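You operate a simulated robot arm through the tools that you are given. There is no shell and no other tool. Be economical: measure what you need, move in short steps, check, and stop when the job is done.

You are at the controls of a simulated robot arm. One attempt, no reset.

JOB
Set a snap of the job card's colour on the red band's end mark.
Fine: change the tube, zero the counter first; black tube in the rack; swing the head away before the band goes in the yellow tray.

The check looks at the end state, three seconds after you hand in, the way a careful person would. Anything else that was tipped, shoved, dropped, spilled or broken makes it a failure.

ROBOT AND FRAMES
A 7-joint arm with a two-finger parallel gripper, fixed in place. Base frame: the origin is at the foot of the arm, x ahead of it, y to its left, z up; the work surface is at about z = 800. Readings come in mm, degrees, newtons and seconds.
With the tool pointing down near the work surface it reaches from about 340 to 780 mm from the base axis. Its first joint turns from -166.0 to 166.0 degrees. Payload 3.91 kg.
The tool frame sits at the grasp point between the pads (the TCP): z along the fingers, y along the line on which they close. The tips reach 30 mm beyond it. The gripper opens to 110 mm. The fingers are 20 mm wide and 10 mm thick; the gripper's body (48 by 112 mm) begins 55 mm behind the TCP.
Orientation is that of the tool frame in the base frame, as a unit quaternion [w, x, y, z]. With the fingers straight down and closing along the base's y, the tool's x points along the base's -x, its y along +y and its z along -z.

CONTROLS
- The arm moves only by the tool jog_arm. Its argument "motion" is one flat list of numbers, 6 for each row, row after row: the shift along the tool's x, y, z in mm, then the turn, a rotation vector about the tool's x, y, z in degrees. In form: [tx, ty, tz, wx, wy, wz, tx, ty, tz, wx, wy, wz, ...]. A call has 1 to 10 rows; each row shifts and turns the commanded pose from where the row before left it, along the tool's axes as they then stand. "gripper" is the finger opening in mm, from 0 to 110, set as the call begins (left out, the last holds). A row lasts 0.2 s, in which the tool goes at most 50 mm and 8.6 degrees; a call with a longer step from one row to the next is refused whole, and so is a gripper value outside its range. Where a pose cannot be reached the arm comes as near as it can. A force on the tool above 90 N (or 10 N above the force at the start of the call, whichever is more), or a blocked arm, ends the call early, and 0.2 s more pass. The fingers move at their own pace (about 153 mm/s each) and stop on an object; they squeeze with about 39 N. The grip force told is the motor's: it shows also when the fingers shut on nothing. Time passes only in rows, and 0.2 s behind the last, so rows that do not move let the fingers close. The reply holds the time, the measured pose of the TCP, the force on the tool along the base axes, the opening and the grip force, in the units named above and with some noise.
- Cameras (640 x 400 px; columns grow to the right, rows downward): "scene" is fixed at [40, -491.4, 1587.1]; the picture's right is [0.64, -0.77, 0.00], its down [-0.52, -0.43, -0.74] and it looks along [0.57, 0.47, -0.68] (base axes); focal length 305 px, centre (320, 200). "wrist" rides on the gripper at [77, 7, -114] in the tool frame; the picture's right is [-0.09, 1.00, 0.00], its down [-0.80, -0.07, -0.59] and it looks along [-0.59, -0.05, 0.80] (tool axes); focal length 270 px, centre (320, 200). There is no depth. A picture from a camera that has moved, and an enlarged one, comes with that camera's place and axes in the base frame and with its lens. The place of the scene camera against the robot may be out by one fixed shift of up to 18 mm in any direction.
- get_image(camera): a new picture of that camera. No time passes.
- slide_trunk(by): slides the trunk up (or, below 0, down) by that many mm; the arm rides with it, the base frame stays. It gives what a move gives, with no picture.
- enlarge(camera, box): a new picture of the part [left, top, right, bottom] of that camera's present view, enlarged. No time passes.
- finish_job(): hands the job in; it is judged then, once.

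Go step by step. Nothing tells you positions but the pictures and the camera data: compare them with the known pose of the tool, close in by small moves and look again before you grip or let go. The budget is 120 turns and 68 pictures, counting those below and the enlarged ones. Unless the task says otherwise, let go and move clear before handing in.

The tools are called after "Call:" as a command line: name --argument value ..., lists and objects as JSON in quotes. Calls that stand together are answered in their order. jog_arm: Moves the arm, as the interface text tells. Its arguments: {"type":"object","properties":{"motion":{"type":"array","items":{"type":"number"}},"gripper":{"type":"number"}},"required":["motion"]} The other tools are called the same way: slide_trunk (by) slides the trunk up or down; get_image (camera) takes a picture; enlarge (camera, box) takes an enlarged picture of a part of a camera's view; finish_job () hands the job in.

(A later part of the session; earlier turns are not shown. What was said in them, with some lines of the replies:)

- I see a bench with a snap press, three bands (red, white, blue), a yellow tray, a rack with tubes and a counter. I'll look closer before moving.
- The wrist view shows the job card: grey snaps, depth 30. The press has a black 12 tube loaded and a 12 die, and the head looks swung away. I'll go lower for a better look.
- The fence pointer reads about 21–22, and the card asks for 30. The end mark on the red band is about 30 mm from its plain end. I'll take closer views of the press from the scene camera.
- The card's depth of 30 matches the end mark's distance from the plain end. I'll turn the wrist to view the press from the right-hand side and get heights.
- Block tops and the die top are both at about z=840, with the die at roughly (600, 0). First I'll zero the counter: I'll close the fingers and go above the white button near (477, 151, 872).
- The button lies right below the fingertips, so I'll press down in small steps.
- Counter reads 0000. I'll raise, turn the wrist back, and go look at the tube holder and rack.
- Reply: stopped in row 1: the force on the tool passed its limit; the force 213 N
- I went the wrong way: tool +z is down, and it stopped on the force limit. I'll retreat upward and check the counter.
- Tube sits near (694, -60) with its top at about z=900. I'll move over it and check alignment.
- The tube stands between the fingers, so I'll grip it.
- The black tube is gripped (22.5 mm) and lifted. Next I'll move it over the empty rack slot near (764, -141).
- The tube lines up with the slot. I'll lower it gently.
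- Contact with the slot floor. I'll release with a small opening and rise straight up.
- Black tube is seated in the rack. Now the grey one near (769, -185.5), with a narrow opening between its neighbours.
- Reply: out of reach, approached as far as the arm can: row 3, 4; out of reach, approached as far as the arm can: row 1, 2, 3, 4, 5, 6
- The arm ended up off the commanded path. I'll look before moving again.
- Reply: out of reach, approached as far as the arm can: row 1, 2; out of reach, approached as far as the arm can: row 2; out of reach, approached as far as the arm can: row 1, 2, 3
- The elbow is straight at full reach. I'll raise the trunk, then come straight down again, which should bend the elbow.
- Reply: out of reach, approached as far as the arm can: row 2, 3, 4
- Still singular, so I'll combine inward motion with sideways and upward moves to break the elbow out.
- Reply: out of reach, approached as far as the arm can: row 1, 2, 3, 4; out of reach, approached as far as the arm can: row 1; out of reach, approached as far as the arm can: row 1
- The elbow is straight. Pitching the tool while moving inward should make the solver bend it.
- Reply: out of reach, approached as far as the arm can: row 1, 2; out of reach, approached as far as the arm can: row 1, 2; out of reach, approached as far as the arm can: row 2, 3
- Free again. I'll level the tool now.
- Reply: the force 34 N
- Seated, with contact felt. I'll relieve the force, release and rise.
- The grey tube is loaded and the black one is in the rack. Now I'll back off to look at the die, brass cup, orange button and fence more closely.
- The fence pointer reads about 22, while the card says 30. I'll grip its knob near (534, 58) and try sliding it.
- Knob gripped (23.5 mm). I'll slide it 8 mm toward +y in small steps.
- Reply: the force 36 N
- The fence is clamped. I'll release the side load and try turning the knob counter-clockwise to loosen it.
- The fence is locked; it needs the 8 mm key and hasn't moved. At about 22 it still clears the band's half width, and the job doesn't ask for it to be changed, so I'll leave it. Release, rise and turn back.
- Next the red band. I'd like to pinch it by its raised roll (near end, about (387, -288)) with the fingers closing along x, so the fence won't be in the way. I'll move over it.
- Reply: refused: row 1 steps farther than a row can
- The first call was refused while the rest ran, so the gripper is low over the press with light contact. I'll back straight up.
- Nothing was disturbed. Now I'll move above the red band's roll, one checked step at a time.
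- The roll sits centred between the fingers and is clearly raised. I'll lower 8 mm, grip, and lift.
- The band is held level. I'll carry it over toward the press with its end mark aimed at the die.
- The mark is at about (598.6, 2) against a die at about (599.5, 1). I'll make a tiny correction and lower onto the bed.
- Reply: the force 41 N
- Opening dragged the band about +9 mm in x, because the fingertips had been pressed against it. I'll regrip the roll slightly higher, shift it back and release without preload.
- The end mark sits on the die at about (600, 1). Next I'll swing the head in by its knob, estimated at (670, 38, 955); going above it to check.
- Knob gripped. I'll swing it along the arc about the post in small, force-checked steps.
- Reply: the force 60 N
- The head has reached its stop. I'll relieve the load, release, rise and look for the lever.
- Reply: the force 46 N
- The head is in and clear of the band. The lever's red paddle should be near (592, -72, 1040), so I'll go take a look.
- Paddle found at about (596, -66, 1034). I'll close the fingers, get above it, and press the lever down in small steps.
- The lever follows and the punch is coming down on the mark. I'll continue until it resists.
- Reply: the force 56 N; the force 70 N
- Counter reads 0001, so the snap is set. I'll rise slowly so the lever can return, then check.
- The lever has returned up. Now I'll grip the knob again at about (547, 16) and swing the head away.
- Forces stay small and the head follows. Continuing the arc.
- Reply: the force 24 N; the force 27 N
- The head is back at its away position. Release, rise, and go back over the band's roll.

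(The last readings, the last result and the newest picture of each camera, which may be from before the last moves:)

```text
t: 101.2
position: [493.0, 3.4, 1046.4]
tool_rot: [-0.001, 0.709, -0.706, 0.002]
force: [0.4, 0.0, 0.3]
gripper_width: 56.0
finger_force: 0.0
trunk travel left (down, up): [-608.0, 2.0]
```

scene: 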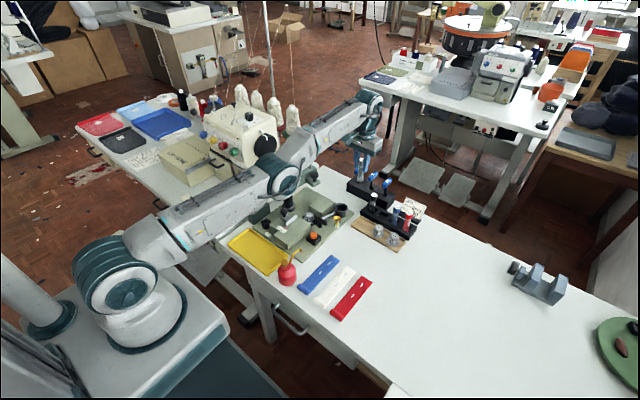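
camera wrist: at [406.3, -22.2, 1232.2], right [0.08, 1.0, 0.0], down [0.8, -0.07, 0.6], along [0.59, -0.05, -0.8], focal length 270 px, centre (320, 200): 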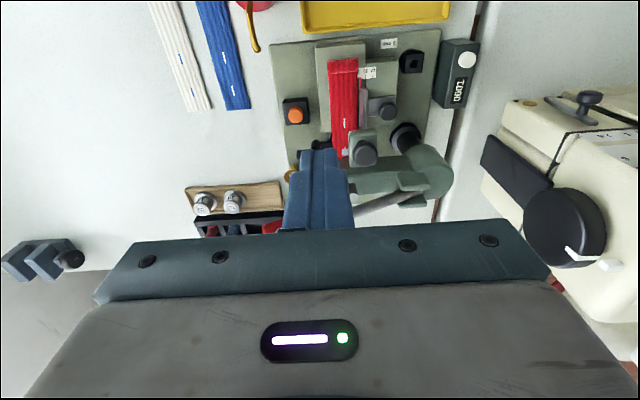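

Call:
jog_arm --motion '[5, 16.5, 40, 0, 0, 0, 0, 0, 41, 0, 0, 0]' --gripper 36

Call:
get_image --camera "wrist"

```text
t: 101.8
position: [478.4, -3.2, 964.1]
tool_rot: [0.001, 0.709, -0.705, 0.001]
force: [-0.4, 0.4, -0.3]
gripper_width: 36.0
finger_force: 0.1
trunk travel left (down, up): [-608.0, 2.0]
```

```text
1 pictures are left
camera wrist: at [472.5, -77.2, 1079.3], right [-1.0, 0.08, 0.0], down [0.07, 0.8, 0.59], along [0.05, 0.59, -0.81], focal length 270 px, centre (320, 200)
```

wrist: 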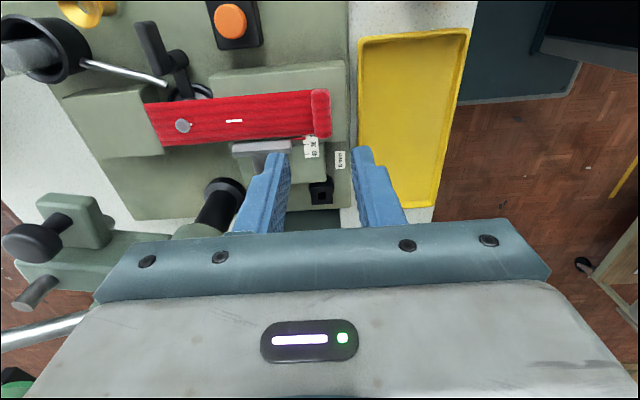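

A grey snap is exactly on the end mark. I'll grip the roll and lift the band.

Call:
jog_arm --motion '[0, 0.5, 25, 0, 0, 0, 0, 0, 25, 0, 0, 0, 0, 0, 20, 0, 0, 0, 0, 0, 10, 0, 0, 0, 0, 0, 4.5, 0, 0, 0]'

Call:
jog_arm --motion '[0, 0, 0, 0, 0, 0, 0, 0, 0, 0, 0, 0]' --gripper 0

```text
t: 103.0
position: [477.1, -0.4, 880.2]
tool_rot: [0.001, 0.709, -0.705, 0.001]
force: [0.1, 0.4, 0.0]
gripper_width: 35.9
finger_force: 0.2
trunk travel left (down, up): [-608.0, 2.0]
```

```text
t: 103.6
position: [477.3, -0.9, 880.3]
tool_rot: [0.0, 0.709, -0.705, 0.001]
force: [0.8, 0.4, -0.2]
gripper_width: 14.9
finger_force: 38.8
trunk travel left (down, up): [-608.0, 2.0]
```

Gripped at 14.9 mm. I'll lift gently, then turn the band 90° in the air to match the tray.

Call:
jog_arm --motion '[0, 0, -5, 0, 0, 0, 0, 0, -15, 0, 0, 0, 0, 0, -30, 0, 0, 0, 0, 0, -40, 0, 0, 0, 0, 0, -20, 0, 0, 0]'

Call:
jog_arm --motion '[0, 0, 0, 0, 0, 8.2, 0, 0, 0, 0, 0, 8.2, 0, 0, 0, 0, 0, 8.2, 0, 0, 0, 0, 0, 8.2, 0, 0, 0, 0, 0, 8.2, 0, 0, 0, 0, 0, 8.2, 0, 0, 0, 0, 0, 8.2, 0, 0, 0, 0, 0, 8.2, 0, 0, 0, 0, 0, 8.2, 0, 0, 0, 0, 0, 8.2]'

Call:
jog_arm --motion '[0, 0, 0, 0, 0, 8.2, 40, 0, 0, 0, 0, 0, 42, 0, 0, 0, 0, 0]'

```text
t: 104.8
position: [475.2, -1.3, 992.1]
tool_rot: [0.0, 0.709, -0.705, 0.001]
force: [0.9, 0.1, -0.2]
gripper_width: 14.7
finger_force: 39.0
trunk travel left (down, up): [-608.0, 2.0]
```

```text
t: 107.0
position: [476.8, -1.5, 990.2]
tool_rot: [0.001, -0.07, 0.998, -0.001]
force: [-0.2, -0.2, 0.1]
gripper_width: 14.7
finger_force: 38.9
trunk travel left (down, up): [-608.0, 2.0]
```

```text
t: 107.8
position: [395.1, -2.0, 991.9]
tool_rot: [0.0, 0.001, 1.0, -0.002]
force: [0.8, 0.6, -0.5]
gripper_width: 14.5
finger_force: 38.8
trunk travel left (down, up): [-608.0, 2.0]
```

Call:
jog_arm --motion '[0, 41, 0, 0, 0, 0, 0, 41, 0, 0, 0, 0, 0, 40, 0, 0, 0, 0, 0, 0, 40, 0, 0, 0, 0, 0, 40, 0, 0, 0, 0, 0, 30, 0, 0, 0]'

Call:
get_image --camera "wrist"

```text
t: 109.2
position: [395.1, 120.5, 881.3]
tool_rot: [0.002, 0.0, 1.0, 0.0]
force: [-0.4, -0.5, 0.2]
gripper_width: 14.9
finger_force: 38.8
trunk travel left (down, up): [-608.0, 2.0]
```

```text
0 pictures are left
camera wrist: at [319.1, 127.9, 995.8], right [0.09, 1.0, 0.0], down [0.8, -0.07, 0.6], along [0.59, -0.05, -0.8], focal length 270 px, centre (320, 200)
```

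wrist: 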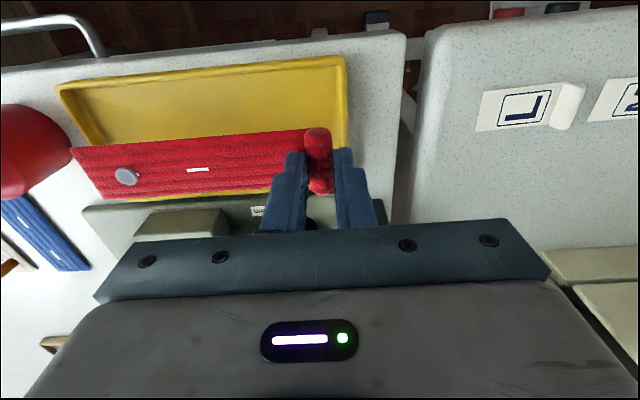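

The band lies over the tray with margin on all sides (pictures are used up). I'll shift 4 mm inward and lower with force checks.

Call:
jog_arm --motion '[0, -4, 15, 0, 0, 0, 0, 0, 12, 0, 0, 0, 0, 0, 6, 0, 0, 0, 0, 0, 3, 0, 0, 0]'

Call:
jog_arm --motion '[0, 0, 1.5, 0, 0, 0]'

```text
t: 110.2
position: [395.4, 116.1, 846.0]
tool_rot: [0.001, 0.0, 1.0, 0.0]
force: [-0.2, 0.1, -0.3]
gripper_width: 14.6
finger_force: 38.4
trunk travel left (down, up): [-608.0, 2.0]
```

```text
t: 110.6
position: [395.5, 115.8, 842.9]
tool_rot: [0.001, -0.001, 1.0, -0.001]
force: [0.2, 0.9, -1.0]
gripper_width: 14.7
finger_force: 38.7
trunk travel left (down, up): [-608.0, 2.0]
```

Call:
jog_arm --motion '[0, 0, 1.5, 0, 0, 0]'

```text
t: 111.0
position: [394.6, 117.1, 843.4]
tool_rot: [0.001, -0.001, 1.0, -0.002]
force: [-2.1, -1.0, 11.0]
gripper_width: 14.7
finger_force: 39.4
trunk travel left (down, up): [-608.0, 2.0]
```

Contact with the tray floor. I'll ease off 1.5 mm, open slightly, and rise straight up.

Call:
jog_arm --motion '[0, 0, -1.5, 0, 0, 0, 0, 0, 0, 0, 0, 0]'

Call:
jog_arm --motion '[0, 0, 0, 0, 0, 0, 0, 0, 0, 0, 0, 0]' --gripper 23

Call:
jog_arm --motion '[0, 0, -8, 0, 0, 0, 0, 0, -20, 0, 0, 0, 0, 0, -40, 0, 0, 0, 0, 0, -45, 0, 0, 0, 0, 0, -45, 0, 0, 0]'

```text
t: 111.6
position: [395.3, 116.5, 842.8]
tool_rot: [0.001, -0.002, 1.0, -0.001]
force: [0.3, 0.3, 0.4]
gripper_width: 14.6
finger_force: 38.9
trunk travel left (down, up): [-608.0, 2.0]
```

```text
t: 112.2
position: [394.5, 115.8, 842.9]
tool_rot: [0.0, 0.0, 1.0, -0.001]
force: [0.2, -6.5, -2.8]
gripper_width: 20.1
finger_force: 0.0
trunk travel left (down, up): [-608.0, 2.0]
```

```text
t: 113.4
position: [393.5, 118.0, 1001.1]
tool_rot: [0.001, 0.0, 1.0, -0.001]
force: [-0.1, 0.3, 0.1]
gripper_width: 23.2
finger_force: 0.2
trunk travel left (down, up): [-608.0, 2.0]
```

The fingers opened past the roll and are clear and empty. Everything is in its place, so I'm handing in.

Call:
finish_job

```text
The job is handed in.
```

I set one grey snap on the red band's end mark, and the band should now be lying in the yellow tray. I had no pictures left to check it there after letting go.

- **Counter:** I zeroed it before anything else; it read 0001 after the press.
- **Tubes:** The black tube is in the rack and the grey tube is in the press.
- **Head:** I swung it away before moving the band to the tray.
- **Depth fence:** It is still at about 22, not the card's 30. I tried sliding and turning its knob, but it stayed locked and seems to need the 8 mm key. The snap still landed on the mark.
- **Accidental contact:** While zeroing the counter I pushed down instead of up and hit it with about 200 N. It looked undamaged and still counted correctly. I also touched the press once lightly, and a finger brushed the tray wall with about 6 N as I released the band.
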